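You operate a simulated robot arm through the tools that you are given. There is no shell and no other tool. Be economical: measure what you need, move in short steps, check, and stop when the job is done.

You are at the controls of a simulated robot arm. One attempt, no reset.

Task
Set the controls near the table. At the end: the blue marker is set to 0; the round dial is turned to 1; the green marker is set to 10; the red marker is set to 10; the red scarf is in the grey basket; whatever was shut is shut again. Leave all else as you found it, and nothing knocked over.

Only the result counts: the job must be done as asked and must still hold three seconds after the hand-in. Knocking over, shifting, dropping, spilling or breaking anything else fails it.

Robot
A 6-joint arm with a two-finger parallel gripper, fixed in place. Base frame: the origin is at the foot of the arm, x ahead of it, y to its left, z up; the work surface is at about z = 74. Lengths are in cm, angles in degrees, forces in N, time in s.
With the tool pointing down near the work surface it reaches from about 26 to 68 cm from the base axis. Its first joint turns from -66.0 to 66.0 degrees. Payload 2.9 kg.
The TCP is the grasp point between the finger pads, 3 cm short of the fingertips. In the tool frame z runs along the fingers and y along their closing line. Largest opening 11 cm; finger width 2, thickness 1; the body of the gripper, 4.8 by 11.2 cm, starts 5.5 cm behind the TCP.
Orientation is told as [roll, pitch, yaw] about the base's x, y, z axes, in that order, counted from this pose: with the fingers straight down and closing along the base's y, the tool's x points along the base's -x, its y along +y and its z along -z.

Tools
- The arm moves only by the tool apply_moves. Its argument "increments" is a list of rows, each a list of 7 numbers: the opening, from 0 (shut) to 1 (fully open), then the shift along the tool's x, y, z in cm, then the turn, a rotation vector about the tool's x, y, z in degrees. In form: [[grip, dx, dy, dz, rx, ry, rz], ...]. A call has 1 to 12 rows; each row shifts and turns the commanded pose from where the row before left it, along the tool's axes as they then stand. Each row takes 0.2 s and may step no farther than 5 cm and 8.6 degrees from the row before; otherwise, or with a gripper value out of range, the whole call is refused. Where a pose cannot be reached the arm comes as near as it can. A force on the tool above 40 N (or 10 N above the force at the start of the call, whichever is more), or a blocked arm, ends the call early, and 0.2 s more pass. The fingers move at their own pace (about 10.8 cm/s each) and stop on an object; they squeeze with about 27 N. The grip force told is the motor's: it shows also when the fingers shut on nothing. Time passes only in rows, and 0.2 s behind the last, so rows that do not move let the fingers close. It gives the time, the measured TCP pose, the force on the tool (base axes), the opening and the grip force at its end, in the units of the frame above (readings bear some noise).
- Cameras (640 x 400 px; columns grow to the right, rows downward): "scene" is fixed at [6.16, 42.22, 138.2]; the picture's right is [-0.88, -0.48, 0.00], its down [-0.28, 0.50, -0.82] and it looks along [0.39, -0.72, -0.58] (base axes); focal length 369 px, centre (320, 200). "wrist" rides on the gripper at [7.2, 1.7, -10.3] in the tool frame; the picture's right is [-0.23, 0.97, 0.00], its down [-0.76, -0.18, -0.62] and it looks along [-0.61, -0.14, 0.78] (tool axes); focal length 222 px, centre (320, 200).
- capture(camera): a new picture of that camera. No time passes.
- measure_at(camera, pixels): there is no depth. For up to 12 entries [column, row, z] of the newest picture of that camera ("zoom" is the newest enlarged one), the place [x, y] in the base frame at which the ray of that pixel passes the height z, good to about 0.3 cm. No time passes.
- zoom(camera, box): a new picture of the part [left, top, right, bottom] of that camera's present view, enlarged. No time passes.
- finish_job(): hands the job in; it is judged then, once.

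Work in short steps. Measure before you move; look again where a grasp or a placing could have gone wrong, and mend it. You have 80 turns and 54 pictures in all, those below and enlarged ones among them. Open the gripper and draw the arm clear of the work before you hand the job in, unless the task says otherwise; then end with one line.

The tools are called after "Request:" as a command line: name --pt "numbers of a row" for each row, then --argument value for the rest, lists and objects as JSON in quotes. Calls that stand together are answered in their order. apply_moves: Moves the arm, as the interface text tells. Its arguments: {"type":"object","properties":{"increments":{"type":"array"}},"required":["increments"]} The other tools are called the same way: capture (camera) takes a picture; measure_at (camera, pixels) gives the place at which the rays of pixels pass given heights; zoom (camera, box) takes an enlarged picture of a part of a camera's view; finish_job () hands the job in.

At the start:

```text
clock: 0.0
tool_pos: [25.96, -32.46, 104.24]
tcp_rot: [0.0, 0.0, 0.0]
ft_force: [0.0, -0.4, 0.8]
opening: 11.0
gripper_force: 0.1
```

scene: 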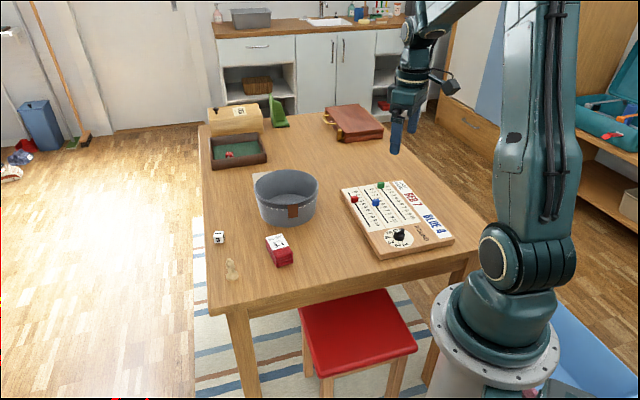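
wrist: 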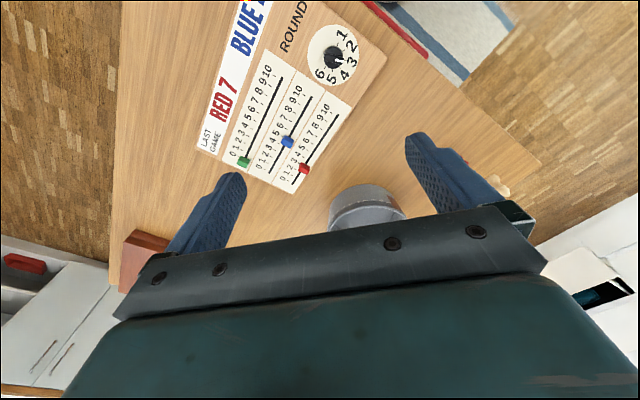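

The scene shows a board with sliders near (395,215), a basket at (287,197), a suitcase at (353,122) and a box at (238,150). I'll zoom in to find the scarf and read the controls.

Request:
zoom --camera "scene" --box '[330, 165, 470, 265]'

Request:
zoom --camera "scene" --box '[195, 85, 395, 215]'

Request:
zoom --camera "scene" --box '[195, 160, 345, 290]'

```text
4.00 times, centred on (400, 215) of scene
```

zoom: 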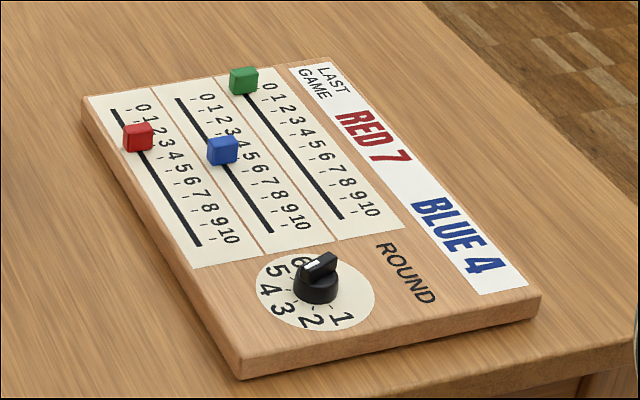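

```text
3.08 times, centred on (295, 150) of scene
```

zoom: 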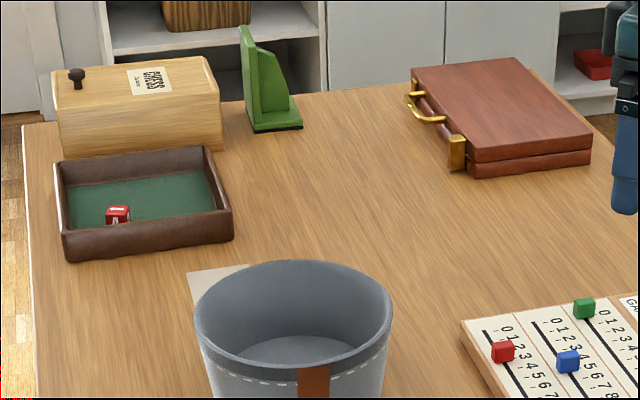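

```text
3.08 times, centred on (270, 225) of scene
```

zoom: 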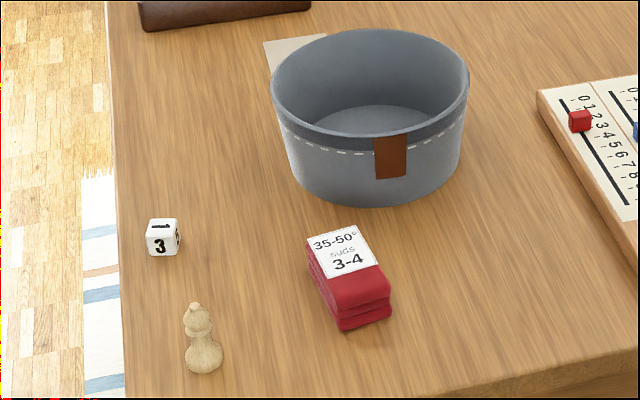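

A folded red item with a wash tag lies at (279,250). I'll look closer at it, and at the box, suitcase and the paper behind the basket.

Request:
zoom --camera "scene" --box '[255, 225, 305, 275]'

Request:
zoom --camera "scene" --box '[205, 95, 275, 140]'

Request:
zoom --camera "scene" --box '[245, 160, 325, 230]'

```text
8.00 times, centred on (280, 250) of scene
```

zoom: 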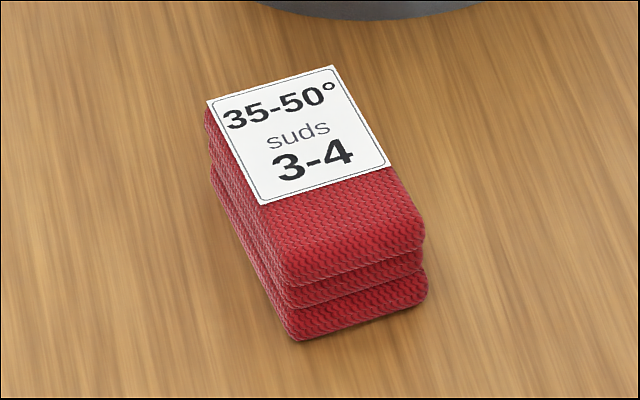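

```text
8.89 times, centred on (240, 118) of scene
```

zoom: 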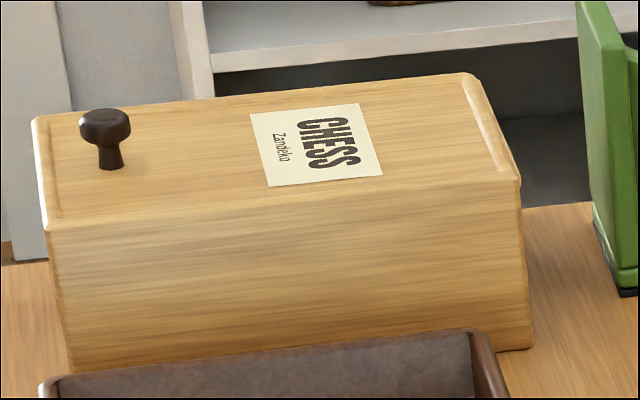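

```text
5.71 times, centred on (285, 195) of scene
```

zoom: 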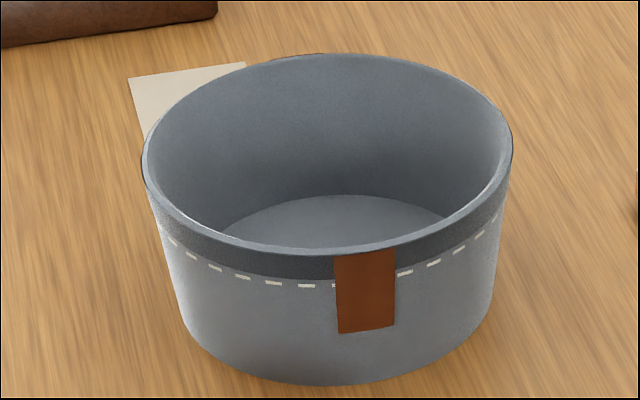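

The red item is a knitted folded scarf, so it can be picked up as it lies. Now I'll measure board slots, knob, scarf and basket from the scene picture.

Request:
measure_at --camera "scene" --pixels '[[380, 260, 74], [380, 254.5, 76], [348.25, 192.25, 76], [369.75, 226.5, 76], [364.5, 189.75, 76], [387.5, 223.25, 76], [405.25, 219.75, 76], [399, 239, 76], [354.5, 198, 77.5], [375.5, 202, 77.5], [380.7, 184.5, 77.5], [454, 239, 76]]'

Request:
measure_at --camera "scene" --pixels '[[277.5, 267, 74], [293, 263.5, 74], [266, 238, 78], [282, 233.5, 78], [293, 253.5, 78], [276, 258, 78], [255, 188, 84], [319, 188, 84], [287, 170, 84], [287, 204, 84], [287, 226, 74], [219, 242, 74]]'

```text
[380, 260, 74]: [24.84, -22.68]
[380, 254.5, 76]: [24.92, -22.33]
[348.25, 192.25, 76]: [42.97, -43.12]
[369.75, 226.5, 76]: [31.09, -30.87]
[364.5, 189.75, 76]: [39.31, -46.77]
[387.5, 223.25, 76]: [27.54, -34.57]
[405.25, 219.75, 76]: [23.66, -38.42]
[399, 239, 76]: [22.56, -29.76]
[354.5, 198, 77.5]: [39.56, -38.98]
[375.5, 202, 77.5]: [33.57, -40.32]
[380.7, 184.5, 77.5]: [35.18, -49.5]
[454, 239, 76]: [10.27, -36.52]
```

```text
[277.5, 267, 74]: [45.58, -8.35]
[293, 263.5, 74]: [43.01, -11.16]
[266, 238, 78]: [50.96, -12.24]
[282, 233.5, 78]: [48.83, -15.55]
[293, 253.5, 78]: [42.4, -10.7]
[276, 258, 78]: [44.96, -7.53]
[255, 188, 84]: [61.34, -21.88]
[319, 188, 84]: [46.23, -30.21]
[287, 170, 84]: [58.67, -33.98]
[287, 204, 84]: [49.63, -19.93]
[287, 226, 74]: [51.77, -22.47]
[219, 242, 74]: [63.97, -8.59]
```

Slots run along about 134° (0→10), so yaw −46 puts tool x along them. I turn the tool by rz +46 in place, and look through the wrist camera.

Request:
apply_moves --pt "1 0 0 0 0 0 7.667" --pt "1 0 0 0 0 0 7.667" --pt "1 0 0 0 0 0 7.667" --pt "1 0 0 0 0 0 7.667" --pt "1 0 0 0 0 0 7.667" --pt "1 0 0 0 0 0 7.667" --pt "1 0 0 0 0 0 0"

Request:
capture --camera "wrist"

```text
clock: 1.6
tool_pos: [25.92, -32.63, 104.29]
tcp_rot: [0.1, 0.0, -46.1]
ft_force: [-0.1, 0.2, -0.4]
opening: 11.0
gripper_force: 0.2
```

```text
45 pictures are left
```

wrist: 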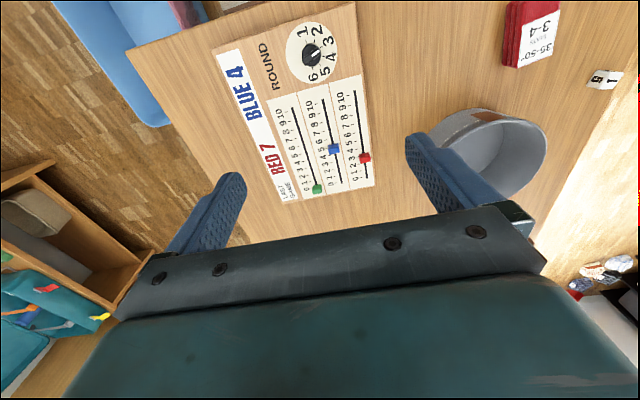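

The board is well in view at (225–375, 0–200); I zoom in on it.

Request:
zoom --camera "wrist" --box '[240, 80, 400, 205]'

Request:
zoom --camera "wrist" --box '[265, 10, 361, 100]'

```text
3.20 times, centred on (320, 142) of wrist
```

zoom: 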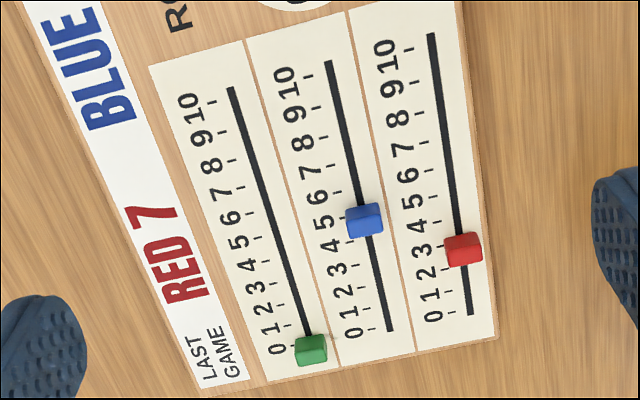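

```text
4.44 times, centred on (313, 55) of wrist
```

zoom: 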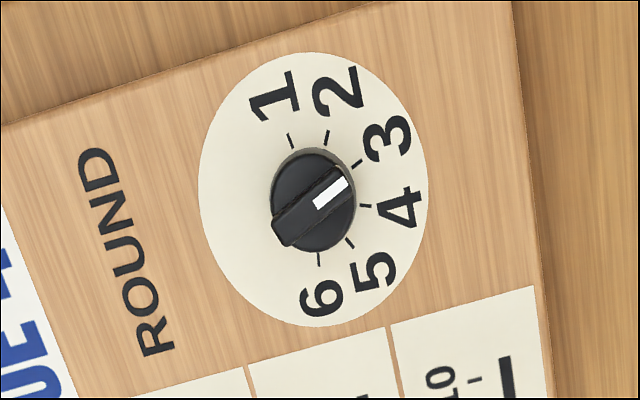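

The pointer stands at 3 and the ticks are clear. I measure the ticks, slot ends and handles from this view.

Request:
measure_at --camera "zoom" --pixels '[[291, 140, 76], [327, 136, 76], [356, 163, 76], [364, 206, 76], [350, 243, 76], [319, 260, 76], [345, 181, 78], [283, 238, 78], [199, 195, 76], [428, 195, 76], [312, 52, 76], [313, 326, 76]]'

Request:
measure_at --camera "wrist" --pixels '[[317.2, 188.5, 77], [292.2, 107, 76], [341.9, 182.9, 76], [322.8, 98.9, 76], [367.2, 177.6, 76], [354.7, 90.1, 76], [334, 148, 77], [364.7, 157.5, 77], [347.5, 94.8, 76], [286.2, 111.4, 76], [335.6, 182.3, 76], [362.2, 176.7, 76]]'

```text
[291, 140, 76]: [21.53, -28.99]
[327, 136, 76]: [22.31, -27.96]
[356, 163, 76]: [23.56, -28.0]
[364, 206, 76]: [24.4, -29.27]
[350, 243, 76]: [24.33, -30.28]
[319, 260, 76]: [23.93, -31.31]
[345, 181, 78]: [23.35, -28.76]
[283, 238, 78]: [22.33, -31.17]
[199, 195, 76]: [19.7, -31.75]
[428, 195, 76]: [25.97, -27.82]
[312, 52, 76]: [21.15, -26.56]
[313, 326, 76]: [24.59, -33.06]
```

```text
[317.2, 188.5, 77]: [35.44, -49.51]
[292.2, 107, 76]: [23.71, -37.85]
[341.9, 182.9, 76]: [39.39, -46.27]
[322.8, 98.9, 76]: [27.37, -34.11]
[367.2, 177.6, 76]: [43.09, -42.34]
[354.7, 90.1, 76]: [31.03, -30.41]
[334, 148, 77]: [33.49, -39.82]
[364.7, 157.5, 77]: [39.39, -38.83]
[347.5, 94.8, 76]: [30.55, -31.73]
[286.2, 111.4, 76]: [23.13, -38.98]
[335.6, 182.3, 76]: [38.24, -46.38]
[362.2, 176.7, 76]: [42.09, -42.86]
```

Board top comes out near z≈76.5 and the slots are ~17 cm long with tick spacing ~1.6. I move over the red handle at (39.4, −38.7) with a 4 cm opening, staying at z≈86.

Request:
apply_moves --pt "0.36 -2.31 0.89 3 0 0 0" --pt "0.36 -2.31 0.89 3 0 0 0" --pt "0.36 -2.31 0.89 3 0 0 0" --pt "0.36 -2.31 0.89 3 0 0 0" --pt "0.36 -2.31 0.89 3 0 0 0" --pt "0.36 -2.31 0.89 3 0 0 0" --pt "0.36 0 0 0 0 0 0"

Request:
capture --camera "wrist"

```text
clock: 3.2
tool_pos: [39.43, -38.79, 86.08]
tcp_rot: [0.1, -0.1, -46.0]
ft_force: [-0.3, 0.7, 0.8]
opening: 3.93
gripper_force: 0.1
```

```text
42 pictures are left
```

wrist: 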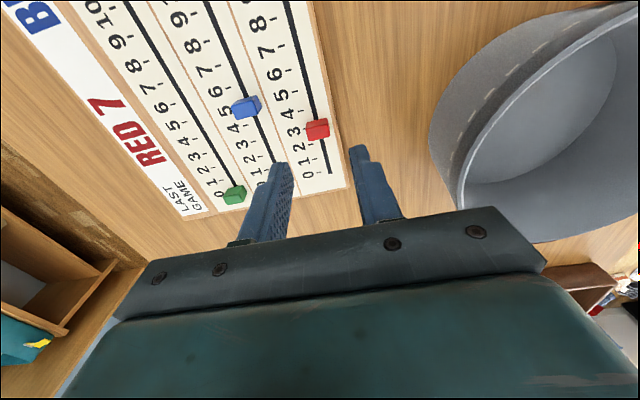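

Red handle now shows at (318,129), blue at (246,107), green at (234,195). I measure them closer from here.

Request:
measure_at --camera "wrist" --pixels '[[318, 129, 77.2], [318, 129, 77.8], [246, 107, 77.2], [234, 195, 77.2], [331, 174, 76.5], [266, 3, 76.5]]'

Request:
zoom --camera "wrist" --box '[200, 60, 360, 210]'

```text
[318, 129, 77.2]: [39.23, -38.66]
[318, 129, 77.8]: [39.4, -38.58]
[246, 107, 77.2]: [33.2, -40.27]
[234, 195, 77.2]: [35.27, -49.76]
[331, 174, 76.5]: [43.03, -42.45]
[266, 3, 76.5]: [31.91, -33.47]
```

```text
2.67 times, centred on (280, 135) of wrist
```

zoom: 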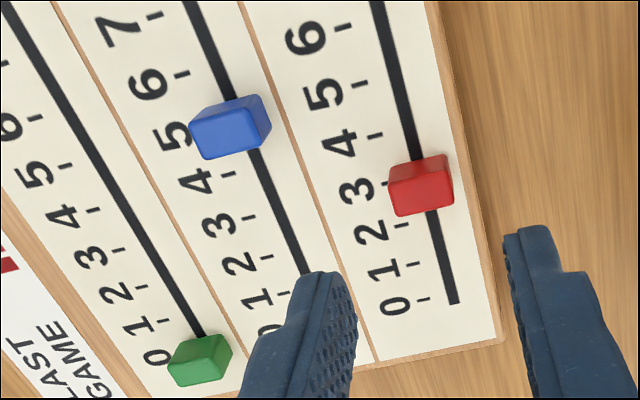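

TCP is centred over the red handle; I descend to z≈80 (fingertips ≈77) and close.

Request:
apply_moves --pt "0.36 0 0 3 0 0 0" --pt "0.36 0 0 2 0 0 0" --pt "0.36 0 0 1.0 0 0 0" --pt "0 0 0 0 0 0 0" --pt "0 0 0 0 0 0 0"

Request:
zoom --camera "scene" --box '[330, 165, 410, 225]'

```text
clock: 4.4
tool_pos: [39.2, -38.8, 80.16]
tcp_rot: [0.0, 0.1, -46.0]
ft_force: [-2.7, -2.3, 1.0]
opening: 1.87
gripper_force: 26.5
```

```text
6.67 times, centred on (370, 195) of scene
```

zoom: 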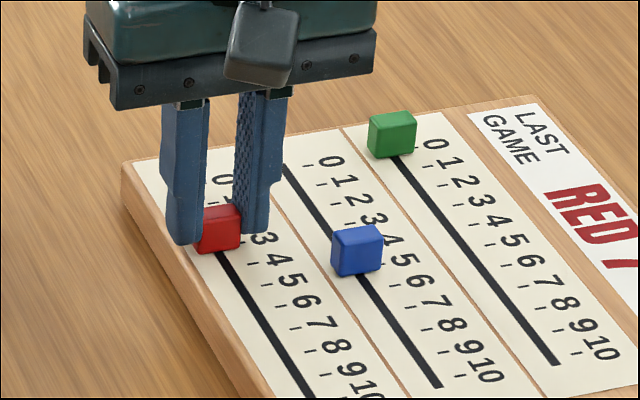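

The red handle is gripped (opening 1.87 at zoom (218,230)). I slide it 11.2 cm along tool x to 10.

Request:
apply_moves --pt "0 1.4 0 0 0 0 0" --pt "0 1.4 0 0 0 0 0" --pt "0 1.4 0 0 0 0 0" --pt "0 1.4 0 0 0 0 0" --pt "0 1.4 0 0 0 0 0" --pt "0 1.4 0 0 0 0 0" --pt "0 1.4 0 0 0 0 0" --pt "0 1.4 0 0 0 0 0" --pt "0 0 0 0 0 0 0"

Request:
zoom --camera "wrist" --box '[200, 60, 400, 210]'

Request:
zoom --camera "scene" --box '[340, 190, 420, 250]'

```text
clock: 6.4
tool_pos: [31.42, -30.75, 80.21]
tcp_rot: [0.0, 0.0, -45.9]
ft_force: [1.2, 3.6, 0.3]
opening: 1.89
gripper_force: 27.1
```

```text
2.67 times, centred on (300, 135) of wrist
```

zoom: 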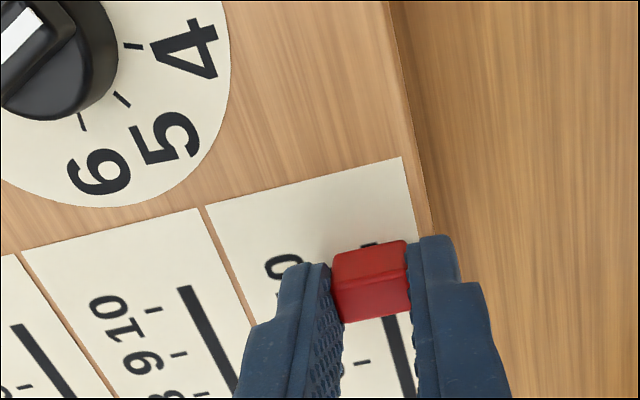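

```text
6.67 times, centred on (380, 220) of scene
```

zoom: 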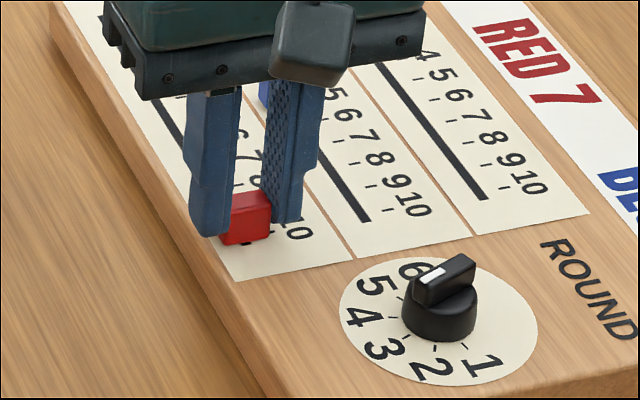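

Red sits by 10. I release, lift a little and check.

Request:
apply_moves --pt "0.36 0 0 0 0 0 0" --pt "0.36 0 0 0 0 0 0" --pt "0.36 0 0 -3 0 0 0" --pt "0.36 -3 0 -3 0 0 0" --pt "0.36 0 0 0 0 0 0"

Request:
zoom --camera "wrist" --box '[200, 20, 400, 170]'

```text
clock: 7.6
tool_pos: [33.7, -32.82, 86.29]
tcp_rot: [0.0, 0.0, -46.1]
ft_force: [-0.4, 0.3, -0.6]
opening: 3.94
gripper_force: 0.0
```

```text
2.67 times, centred on (300, 95) of wrist
```

zoom: 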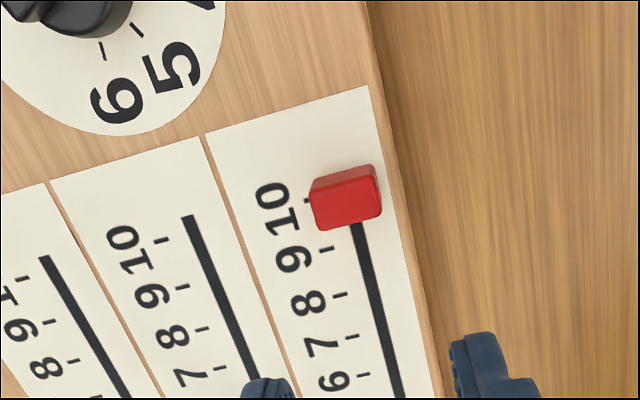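

Red's handle aligns with tick 10 (zoom (307,201)). Next I move over the blue handle at about (33.3, −40.1).

Request:
apply_moves --pt "0.36 -2.48 -2.67 0 0 0 0" --pt "0.36 -2.48 -2.68 0 0 0 0" --pt "0.36 0 0 0 0 0 0"

Request:
zoom --camera "wrist" --box '[200, 60, 400, 210]'

```text
clock: 8.4
tool_pos: [33.18, -40.0, 86.17]
tcp_rot: [0.1, 0.0, -46.0]
ft_force: [0.5, -0.7, 0.0]
opening: 3.97
gripper_force: 0.1
```

```text
2.67 times, centred on (300, 135) of wrist
```

zoom: 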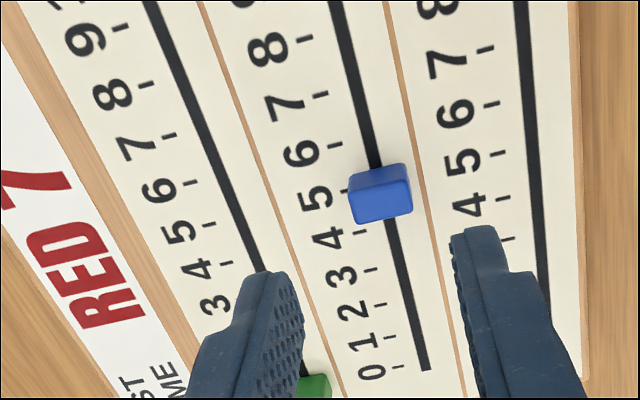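

Blue stands at 5, centred between the fingers (zoom (380,192)). I descend and close on it.

Request:
apply_moves --pt "0.36 0 0 3 0 0 0" --pt "0.36 0 0 2 0 0 0" --pt "0.36 0 0 1.0 0 0 0" --pt "0 0 0 0 0 0 0" --pt "0 0 0 0 0 0 0"

```text
clock: 9.6
tool_pos: [33.31, -39.96, 80.13]
tcp_rot: [0.0, -0.1, -45.9]
ft_force: [2.7, 3.2, -0.3]
opening: 1.85
gripper_force: 27.1
```

Blue is gripped (opening 1.85). I slide it −8.0 along tool x to 0.

Request:
apply_moves --pt "0 -1.6 0 0 0 0 0" --pt "0 -1.6 0 0 0 0 0" --pt "0 -1.6 0 0 0 0 0" --pt "0 -1.6 0 0 0 0 0" --pt "0 -1.6 0 0 0 0 0" --pt "0 0 0 0 0 0 0"

Request:
zoom --camera "wrist" --box '[200, 60, 400, 210]'

```text
clock: 11.0
tool_pos: [38.91, -46.0, 80.3]
tcp_rot: [0.0, 0.0, -46.0]
ft_force: [-1.7, 0.4, -0.5]
opening: 1.87
gripper_force: 27.6
```

```text
2.67 times, centred on (300, 135) of wrist
```

zoom: 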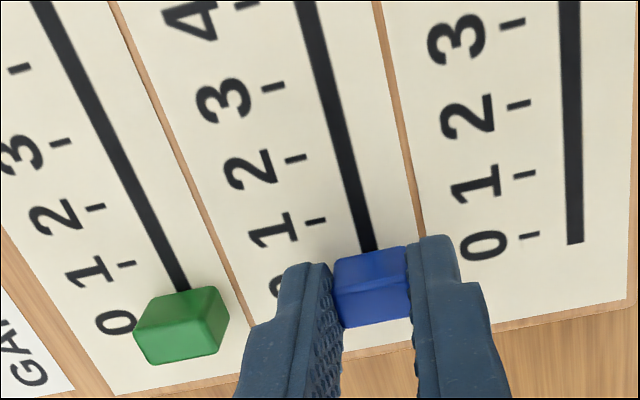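

Blue lines up with green, which stands at 0. I release, lift and shift −5.3 along tool y over green.

Request:
apply_moves --pt "0.36 0 0 0 0 0 0" --pt "0.36 0 0 0 0 0 0" --pt "0.36 0 0 -3 0 0 0" --pt "0.36 0 0 -3 0 0 0" --pt "0.36 0 -2.65 0 0 0 0" --pt "0.36 0 -2.65 0 0 0 0" --pt "0.36 0 0 0 0 0 0"

Request:
zoom --camera "wrist" --box '[230, 60, 430, 210]'

```text
clock: 12.6
tool_pos: [35.09, -49.62, 86.25]
tcp_rot: [0.0, 0.1, -46.0]
ft_force: [-1.0, 0.2, 0.4]
opening: 3.97
gripper_force: 0.1
```

```text
2.67 times, centred on (330, 135) of wrist
```

zoom: 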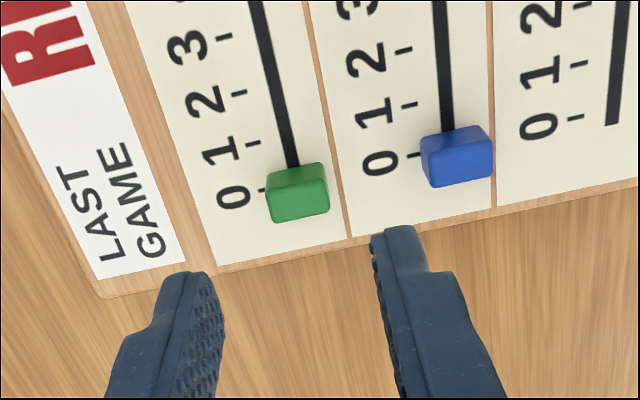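

Blue is at 0 and green is centred at zoom (298,190). I descend and grip green.

Request:
apply_moves --pt "0.36 0 0 3 0 0 0" --pt "0.36 0 0 2 0 0 0" --pt "0.36 0 0 1.0 0 0 0" --pt "0 0 0 0 0 0 0" --pt "0 0 0 0 0 0 0"

Request:
apply_moves --pt "0 1.6 0 0 0 0 0" --pt "0 1.6 0 0 0 0 0" --pt "0 1.6 0 0 0 0 0" --pt "0 1.6 0 0 0 0 0" --pt "0 1.6 0 0 0 0 0" --pt "0 1.6 0 0 0 0 0" --pt "0 1.6 0 0 0 0 0" --pt "0 1.6 0 0 0 0 0" --pt "0 1.6 0 0 0 0 0" --pt "0 1.6 0 0 0 0 0" --pt "0 0 0 0 0 0 0"

Request:
zoom --camera "wrist" --box '[200, 60, 400, 210]'

```text
clock: 13.8
tool_pos: [34.96, -49.46, 80.23]
tcp_rot: [0.0, 0.0, -46.0]
ft_force: [0.7, 0.3, -0.3]
opening: 1.88
gripper_force: 27.4
```

```text
clock: 16.2
tool_pos: [23.93, -38.2, 80.17]
tcp_rot: [0.1, -0.1, -45.8]
ft_force: [12.6, 13.3, 24.4]
opening: 1.9
gripper_force: 27.0
```

```text
2.67 times, centred on (300, 135) of wrist
```

zoom: 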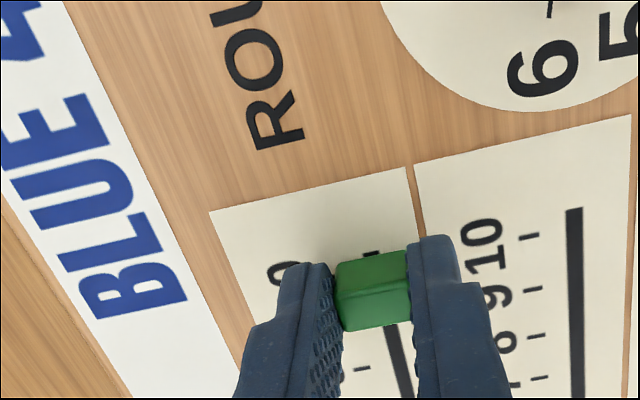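

Green is beside 10, with some side load on the tool. I release gently, lift and check.

Request:
apply_moves --pt "0.36 0 0 0 0 0 0" --pt "0.36 0 0 0 0 0 0" --pt "0.36 0 0 -3 0 0 0" --pt "0.36 -3 0 -3 0 0 0" --pt "0.36 0 0 0 0 0 0"

Request:
zoom --camera "wrist" --box '[200, 20, 400, 170]'

Request:
zoom --camera "scene" --box '[330, 165, 470, 265]'

```text
clock: 17.4
tool_pos: [26.05, -40.27, 86.31]
tcp_rot: [0.0, 0.0, -46.0]
ft_force: [0.4, -1.0, 0.1]
opening: 3.99
gripper_force: 0.0
```

```text
2.67 times, centred on (300, 95) of wrist
```

zoom: 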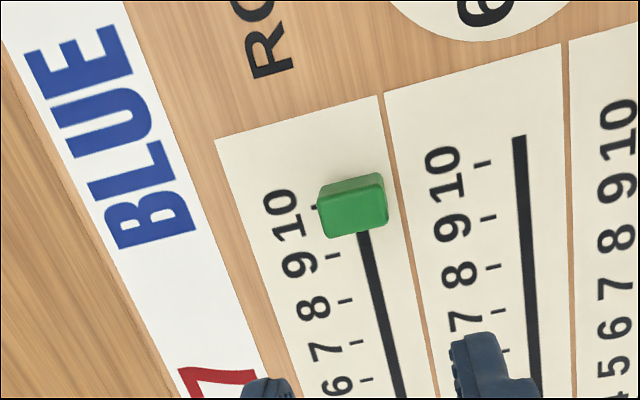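

```text
4.00 times, centred on (400, 215) of scene
```

zoom: 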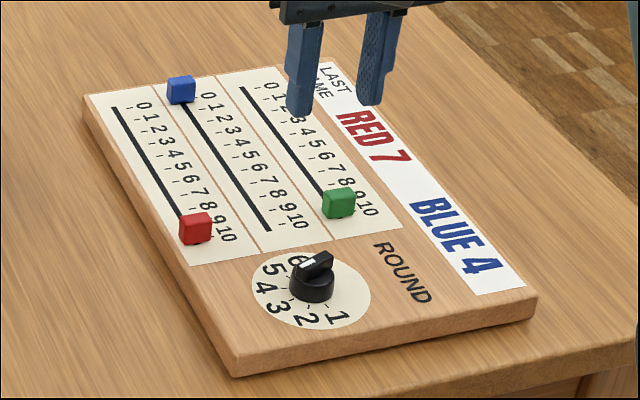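

Green is at 10. The knob pointer points at ~67° (tick 3); tick 1 is at ~148°, so it needs about +80° yaw. I move over the knob (22.8, −29.8) and turn to yaw −113 so the fingers straddle the bar.

Request:
apply_moves --pt "0.4 3.26 1.65 0 0 0 0" --pt "0.4 3.26 1.65 0 0 0 0" --pt "0.4 3.26 1.65 0 0 0 0" --pt "0.4 0 0 0 0 0 8.375" --pt "0.4 0 0 0 0 0 8.375" --pt "0.4 0 0 0 0 0 8.375" --pt "0.4 0 0 0 0 0 8.375" --pt "0.4 0 0 0 0 0 8.375" --pt "0.4 0 0 0 0 0 8.375" --pt "0.4 0 0 0 0 0 8.375" --pt "0.4 0 0 0 0 0 8.375" --pt "0.4 0 0 0 0 0 0"

Request:
zoom --camera "wrist" --box '[240, 60, 400, 210]'

Request:
zoom --camera "scene" --box '[370, 210, 430, 255]'

```text
clock: 20.0
tool_pos: [22.62, -29.81, 86.2]
tcp_rot: [0.0, 0.0, -113.1]
ft_force: [-0.3, 0.1, 0.9]
opening: 4.38
gripper_force: 0.0
```

```text
2.67 times, centred on (320, 135) of wrist
```

zoom: 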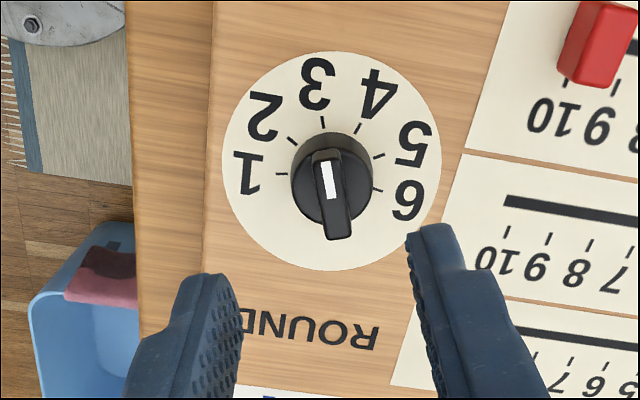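

```text
8.89 times, centred on (400, 232) of scene
```

zoom: 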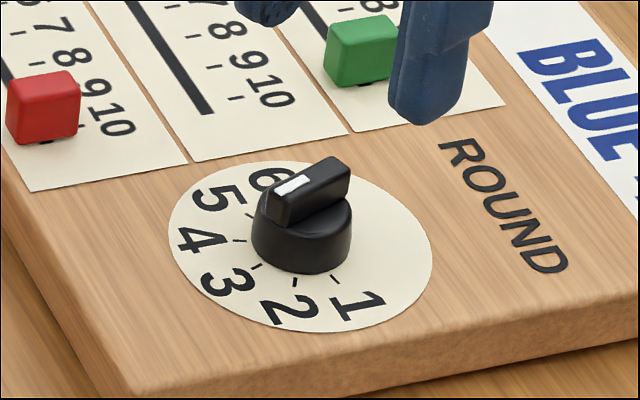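

The knob is centred at zoom (332,188), its cylinder about 1.5 cm high with the bar on top (~78–79). I measure its centre relative to the TCP.

Request:
measure_at --camera "wrist" --pixels '[[324.9, 132.5, 78], [324, 118, 79], [327.5, 148, 79], [304.6, 124.8, 76.5], [321.3, 105.5, 76.5], [343, 131, 76.5], [283, 120, 76.5], [365.5, 120, 76.5], [322.5, 79, 76.5], [324, 161, 76.5]]'

```text
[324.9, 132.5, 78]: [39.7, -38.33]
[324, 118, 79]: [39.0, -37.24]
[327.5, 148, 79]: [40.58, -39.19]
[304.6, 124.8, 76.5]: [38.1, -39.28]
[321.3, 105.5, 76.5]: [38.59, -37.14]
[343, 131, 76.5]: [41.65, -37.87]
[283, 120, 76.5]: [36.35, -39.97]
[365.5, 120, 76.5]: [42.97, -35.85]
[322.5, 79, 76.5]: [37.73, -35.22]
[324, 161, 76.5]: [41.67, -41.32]
```

That used the old wrist capture; I take a new one and measure again.

Request:
capture --camera "wrist"

Request:
measure_at --camera "wrist" --pixels '[[324.9, 132.5, 78], [324, 118, 79], [327.5, 148, 79], [304.6, 124.8, 76.5], [321.3, 105.5, 76.5], [341, 130, 76.5], [283, 120, 76.5], [365.5, 120, 76.5], [322.5, 79, 76.5], [324, 161, 76.5]]'

```text
28 pictures are left
```

wrist: 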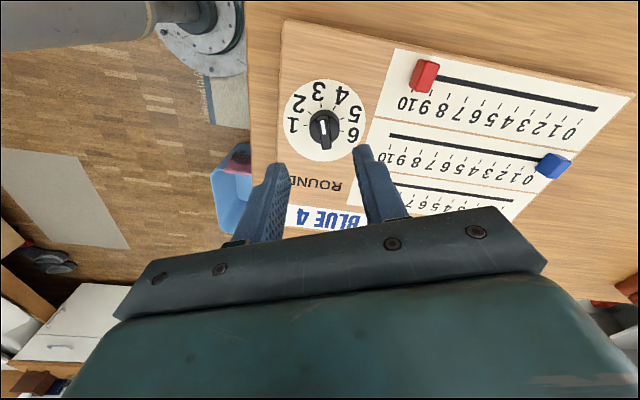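

```text
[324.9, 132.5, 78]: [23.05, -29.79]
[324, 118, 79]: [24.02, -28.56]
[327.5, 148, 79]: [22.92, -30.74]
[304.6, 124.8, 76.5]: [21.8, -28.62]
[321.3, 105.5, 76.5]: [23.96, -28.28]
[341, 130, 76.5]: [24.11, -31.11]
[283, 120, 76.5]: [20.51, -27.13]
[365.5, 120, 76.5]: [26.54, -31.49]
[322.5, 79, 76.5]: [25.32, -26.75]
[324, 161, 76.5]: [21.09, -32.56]
```

Knob axis is ~0.3 cm along tool y from the TCP. I nudge there, descend so the tips are at ≈78.2, and close on the bar.

Request:
apply_moves --pt "0.3 0.1 0.27 2 0 0 0" --pt "0.3 0 0 2 0 0 0" --pt "0.3 0 0 1.0 0 0 0" --pt "0.3 0 0 0 0 0 0" --pt "0 0 0 0 0 0 0" --pt "0 0 0 0 0 0 0"

Request:
zoom --camera "scene" --box '[370, 210, 430, 255]'

```text
clock: 21.4
tool_pos: [23.04, -29.89, 81.36]
tcp_rot: [-0.1, 0.0, -113.0]
ft_force: [2.6, -2.2, -0.4]
opening: 0.88
gripper_force: 26.8
```

```text
8.89 times, centred on (400, 232) of scene
```

zoom: 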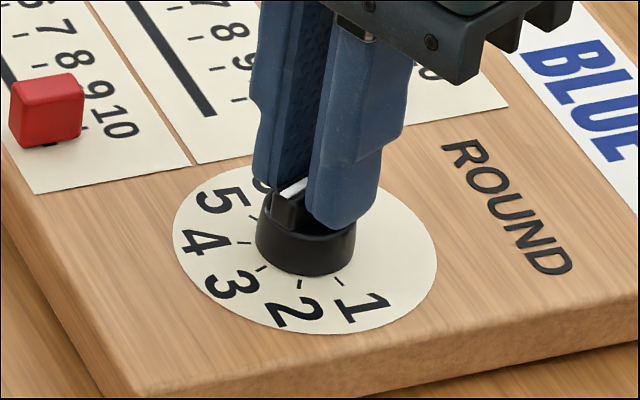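

The bar is gripped (0.88 cm). I turn yaw by +80 in steps of 8 degrees.

Request:
apply_moves --pt "0 0 0 0 0 0 -8" --pt "0 0 0 0 0 0 -8" --pt "0 0 0 0 0 0 -8" --pt "0 0 0 0 0 0 -8" --pt "0 0 0 0 0 0 -8" --pt "0 0 0 0 0 0 -8" --pt "0 0 0 0 0 0 -8" --pt "0 0 0 0 0 0 -8" --pt "0 0 0 0 0 0 -8" --pt "0 0 0 0 0 0 -8" --pt "0 0 0 0 0 0 0"

Request:
zoom --camera "wrist" --box '[240, 60, 400, 210]'

```text
clock: 23.8
tool_pos: [23.01, -29.81, 81.31]
tcp_rot: [0.0, 0.1, -33.1]
ft_force: [-1.3, -0.8, -0.9]
opening: 0.93
gripper_force: 27.1
```

```text
2.67 times, centred on (320, 135) of wrist
```

zoom: 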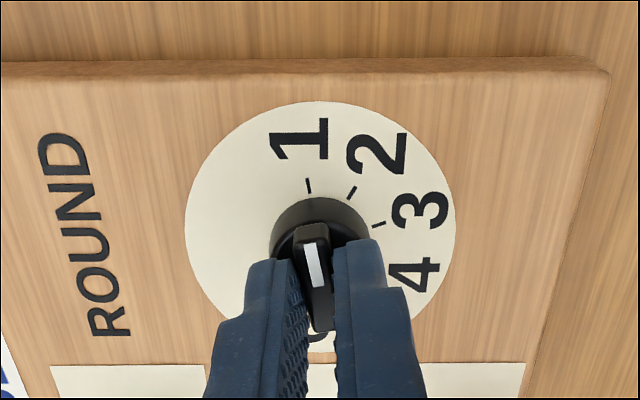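

The white pointer extends right onto tick 1 at (308,186). I release, lift and check.

Request:
apply_moves --pt "0.3 0 0 0 0 0 0" --pt "0.3 0 0 0 0 0 0" --pt "0.3 0 0 -3 0 0 0" --pt "0.3 0 0 -4 0 0 0" --pt "0.3 0 0 -4 0 0 0" --pt "0.3 0 0 0 0 0 0"

Request:
zoom --camera "wrist" --box '[260, 50, 380, 140]'

Request:
capture --camera "scene"

```text
clock: 25.2
tool_pos: [23.09, -29.79, 92.37]
tcp_rot: [0.0, 0.0, -33.0]
ft_force: [-0.4, 0.8, 0.2]
opening: 3.33
gripper_force: 0.1
```

```text
4.44 times, centred on (320, 95) of wrist
```

zoom: 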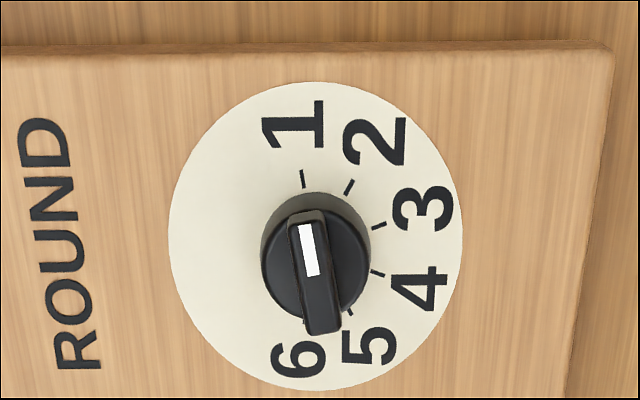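

```text
24 pictures are left
```

scene: 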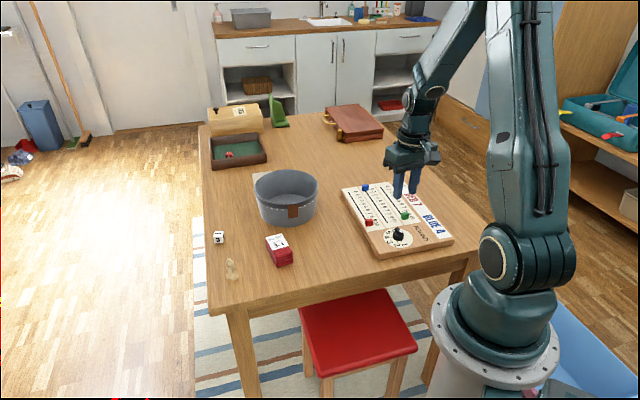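

The dial is on 1. Now the scarf, centred near (47.4, −12.4), long side along −38°, ~3 cm high: I turn to yaw −38 and move above it at z≈92.

Request:
apply_moves --pt "0.65 0 0 0 0 0 5" --pt "0.65 -1.2 4.1 0 0 0 0" --pt "0.65 -1.2 4.1 0 0 0 0" --pt "0.65 -1.2 4.1 0 0 0 0" --pt "0.65 -1.2 4.1 0 0 0 0" --pt "0.65 -1.2 4.1 0 0 0 0" --pt "0.65 -1.2 4.1 0 0 0 0" --pt "0.65 -1.2 4.1 0 0 0 0" --pt "0.65 0 0 0 0 0 0"

Request:
capture --camera "wrist"

```text
clock: 27.2
tool_pos: [47.37, -12.28, 91.93]
tcp_rot: [0.0, 0.0, -38.0]
ft_force: [-0.9, 0.0, -0.4]
opening: 7.17
gripper_force: 0.0
```

```text
23 pictures are left
```

wrist: 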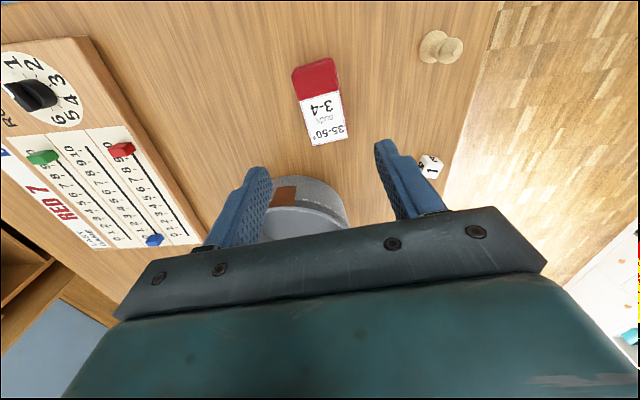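

The scarf shows at (292–346, 58–146). I measure its corners and the white die, pawn, and basket rim.

Request:
measure_at --camera "wrist" --pixels '[[292, 71, 76], [332, 58, 76], [309, 146, 77], [346, 138, 77], [298, 98, 77], [339, 89, 77], [429, 166, 74.5], [440, 48, 74]]'

Request:
zoom --camera "wrist" --box '[260, 40, 380, 160]'

```text
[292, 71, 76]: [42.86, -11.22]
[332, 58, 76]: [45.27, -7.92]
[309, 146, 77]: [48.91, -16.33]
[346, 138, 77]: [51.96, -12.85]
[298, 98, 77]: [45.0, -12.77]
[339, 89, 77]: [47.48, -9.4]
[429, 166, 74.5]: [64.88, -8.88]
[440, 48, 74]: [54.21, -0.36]
```

```text
3.33 times, centred on (320, 100) of wrist
```

zoom: 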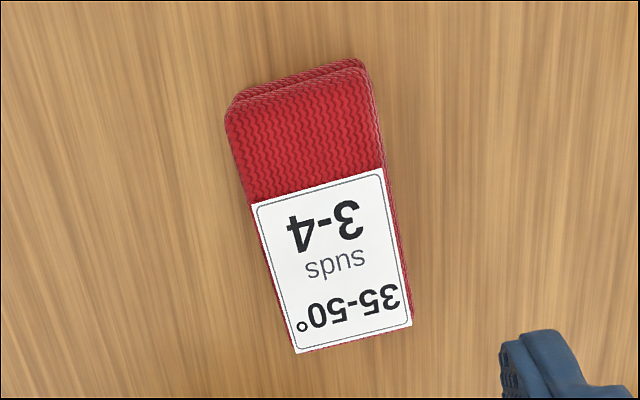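

Scarf centre ≈(47.3,−12.2), matching the TCP. I descend so the tips are at ≈74.9 and close.

Request:
apply_moves --pt "0.65 0 0.1 4 0 0 0" --pt "0.65 0 0 4 0 0 0" --pt "0.65 0 0 3 0 0 0" --pt "0.65 0 0 2 0 0 0" --pt "0.65 0 0 1.0 0 0 0" --pt "0 0 0 0 0 0 0" --pt "0 0 0 0 0 0 0" --pt "0 0 0 0 0 0 0"

Request:
zoom --camera "scene" --box '[215, 160, 345, 290]'

```text
clock: 29.0
tool_pos: [47.4, -12.29, 78.08]
tcp_rot: [0.1, -0.1, -38.0]
ft_force: [0.4, -0.1, 0.9]
opening: 4.54
gripper_force: 27.4
```

```text
3.08 times, centred on (280, 225) of scene
```

zoom: 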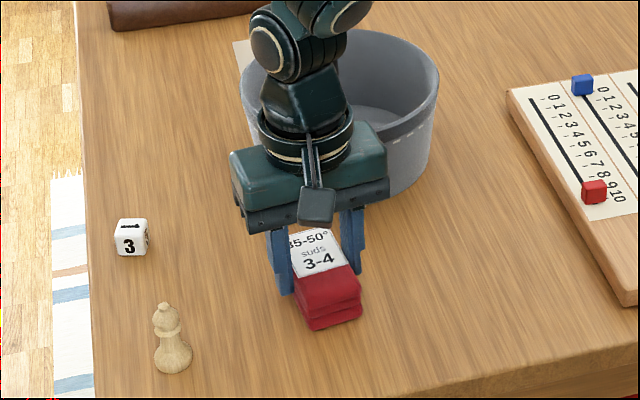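

The scarf is held (4.54 cm). I lift straight up 16 cm and check the grip and the basket position.

Request:
apply_moves --pt "0 0 0 -2 0 0 0" --pt "0 0 0 -3 0 0 0" --pt "0 0 0 -4 0 0 0" --pt "0 0 0 -4 0 0 0" --pt "0 0 0 -3 0 0 0" --pt "0 0 0 0 0 0 0"

Request:
capture --camera "wrist"

Request:
capture --camera "scene"

```text
clock: 30.4
tool_pos: [47.39, -12.41, 94.23]
tcp_rot: [0.0, 0.0, -38.0]
ft_force: [-0.2, 1.2, -0.1]
opening: 4.48
gripper_force: 27.1
```

```text
20 pictures are left
```

wrist: 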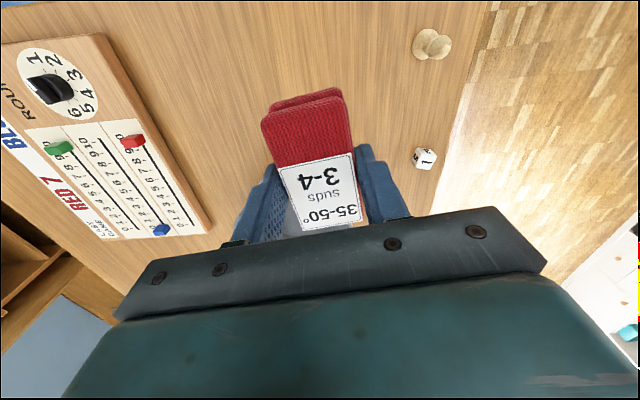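

```text
19 pictures are left
```

scene: 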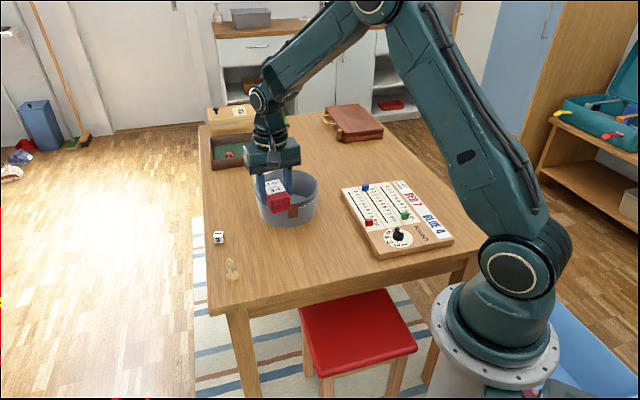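

The scarf is held well. Basket centre works out near (55, −28.2) with the rim near z 83; I move above it at z≈94.

Request:
apply_moves --pt "0 -3.93 -1.94 0 0 0 0" --pt "0 -3.93 -1.94 0 0 0 0" --pt "0 -3.93 -1.94 0 0 0 0" --pt "0 -3.93 -1.94 0 0 0 0" --pt "0 0 0 0 0 0 0"

Request:
capture --camera "wrist"

Request:
zoom --camera "scene" --box '[225, 130, 345, 240]'

```text
clock: 31.6
tool_pos: [55.07, -28.29, 94.1]
tcp_rot: [-0.1, 0.0, -38.0]
ft_force: [0.0, 0.7, -0.8]
opening: 4.52
gripper_force: 26.5
```

```text
18 pictures are left
```

wrist: 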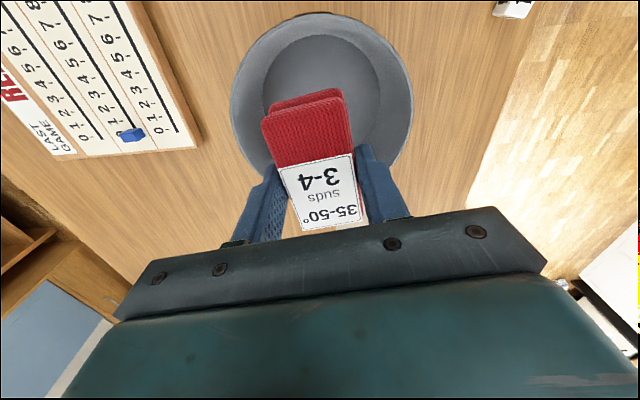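

```text
3.64 times, centred on (285, 185) of scene
```

zoom: 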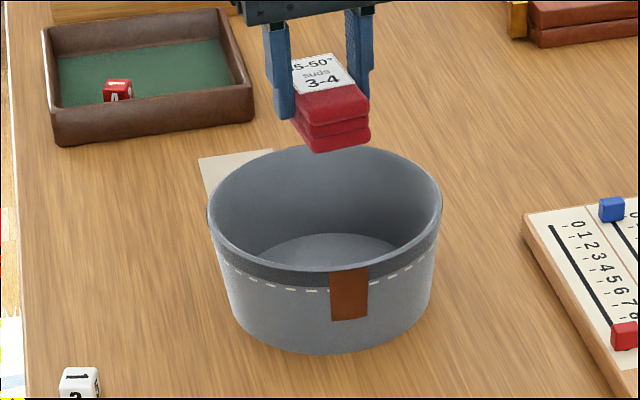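

The basket rim shows from (230,95) to (412,90), top (320,12). I measure these at z 83.

Request:
measure_at --camera "wrist" --pixels '[[230, 95, 83], [412, 90, 83], [320, 12, 83], [262, 85, 74.5], [380, 85, 74.5], [320, 36, 74.5], [250, 30, 83], [393, 35, 83], [245, 155, 83], [398, 160, 83]]'

```text
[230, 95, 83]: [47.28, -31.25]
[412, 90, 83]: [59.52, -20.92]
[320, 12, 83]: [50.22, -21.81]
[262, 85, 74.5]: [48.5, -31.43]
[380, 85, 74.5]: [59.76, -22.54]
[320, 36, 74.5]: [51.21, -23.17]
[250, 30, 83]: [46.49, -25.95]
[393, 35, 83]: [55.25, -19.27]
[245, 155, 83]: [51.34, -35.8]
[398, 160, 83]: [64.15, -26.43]
```

Basket centre fits (55.5, −28.6), R≈8.6. I shift 0.5 cm and lower the scarf to just above the basket floor.

Request:
apply_moves --pt "0 -0.5 0 3 0 0 0" --pt "0 0 0 3 0 0 0" --pt "0 0 0 3 0 0 0" --pt "0 0 0 3 0 0 0" --pt "0 0 0 1.5 0 0 0" --pt "0 0 0 1.0 0 0 0" --pt "0 0 0 0 0 0 0"

Request:
zoom --camera "scene" --box '[225, 130, 345, 240]'

```text
clock: 33.2
tool_pos: [55.35, -28.41, 79.82]
tcp_rot: [-0.1, 0.0, -38.0]
ft_force: [0.0, 0.7, -0.1]
opening: 4.51
gripper_force: 27.5
```

```text
3.64 times, centred on (285, 185) of scene
```

zoom: 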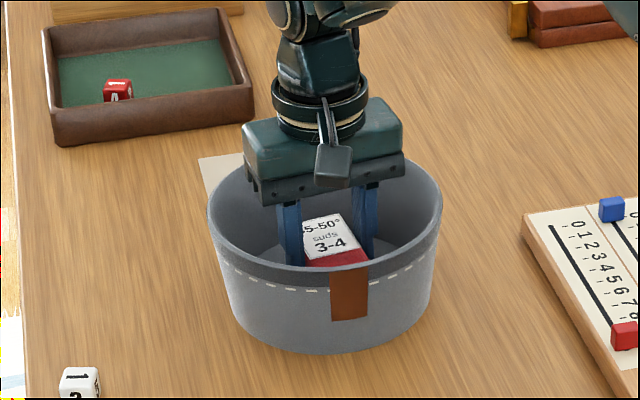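

The scarf is inside the basket with no contact force. I lower 0.6 cm more, open to 6.6 cm and rise straight up.

Request:
apply_moves --pt "0 0 0 0.6 0 0 0" --pt "0 0 0 0 0 0 0" --pt "0.6 0 0 0 0 0 0" --pt "0.6 0 0 0 0 0 0" --pt "0.6 0 0 -2 0 0 0" --pt "0.6 0 0 -4 0 0 0" --pt "0.6 0 0 -4 0 0 0" --pt "0.6 0 0 -5 0 0 0" --pt "0.6 0 0 -5 0 0 0" --pt "0.6 0 0 -3 0 0 0" --pt "0.6 0 0 0 0 0 0"

Request:
capture --camera "scene"

Request:
zoom --camera "scene" --box '[225, 130, 345, 240]'

Request:
zoom --camera "scene" --box '[330, 165, 470, 265]'

```text
clock: 35.6
tool_pos: [55.38, -28.47, 102.28]
tcp_rot: [0.0, 0.0, -38.0]
ft_force: [0.1, -0.3, -0.5]
opening: 6.57
gripper_force: 0.1
```

```text
15 pictures are left
```

scene: 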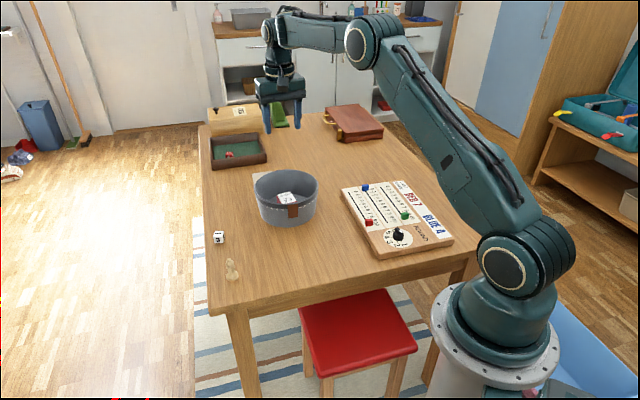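

```text
3.64 times, centred on (285, 185) of scene
```

zoom: 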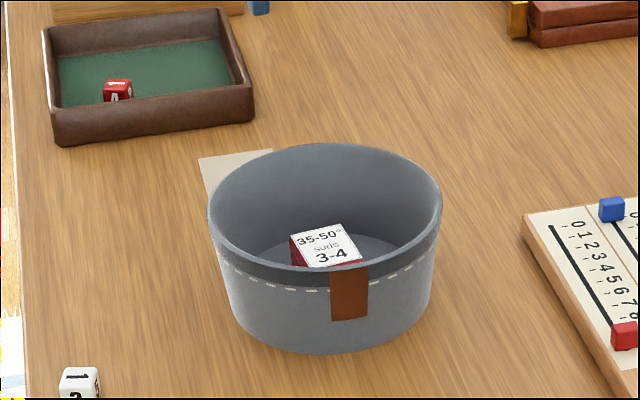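

```text
4.00 times, centred on (400, 215) of scene
```

zoom: 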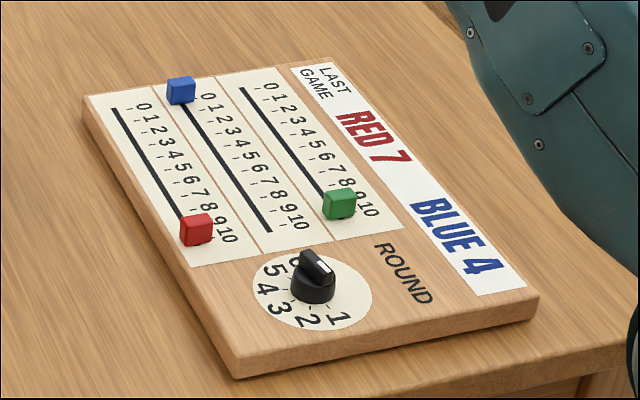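

The scarf lies in the basket; red and green are at 10, blue at 0, the dial at 1, nothing else was disturbed, and the arm is clear with the gripper open. I hand in.

Request:
finish_job

```text
The job is handed in.
```

The job is handed in: blue is at 0, red and green are at 10, the dial is on 1, and the red scarf is in the grey basket. Nothing that was shut had to be opened. The marker board itself slid by roughly 0.2 cm while I was setting the controls.
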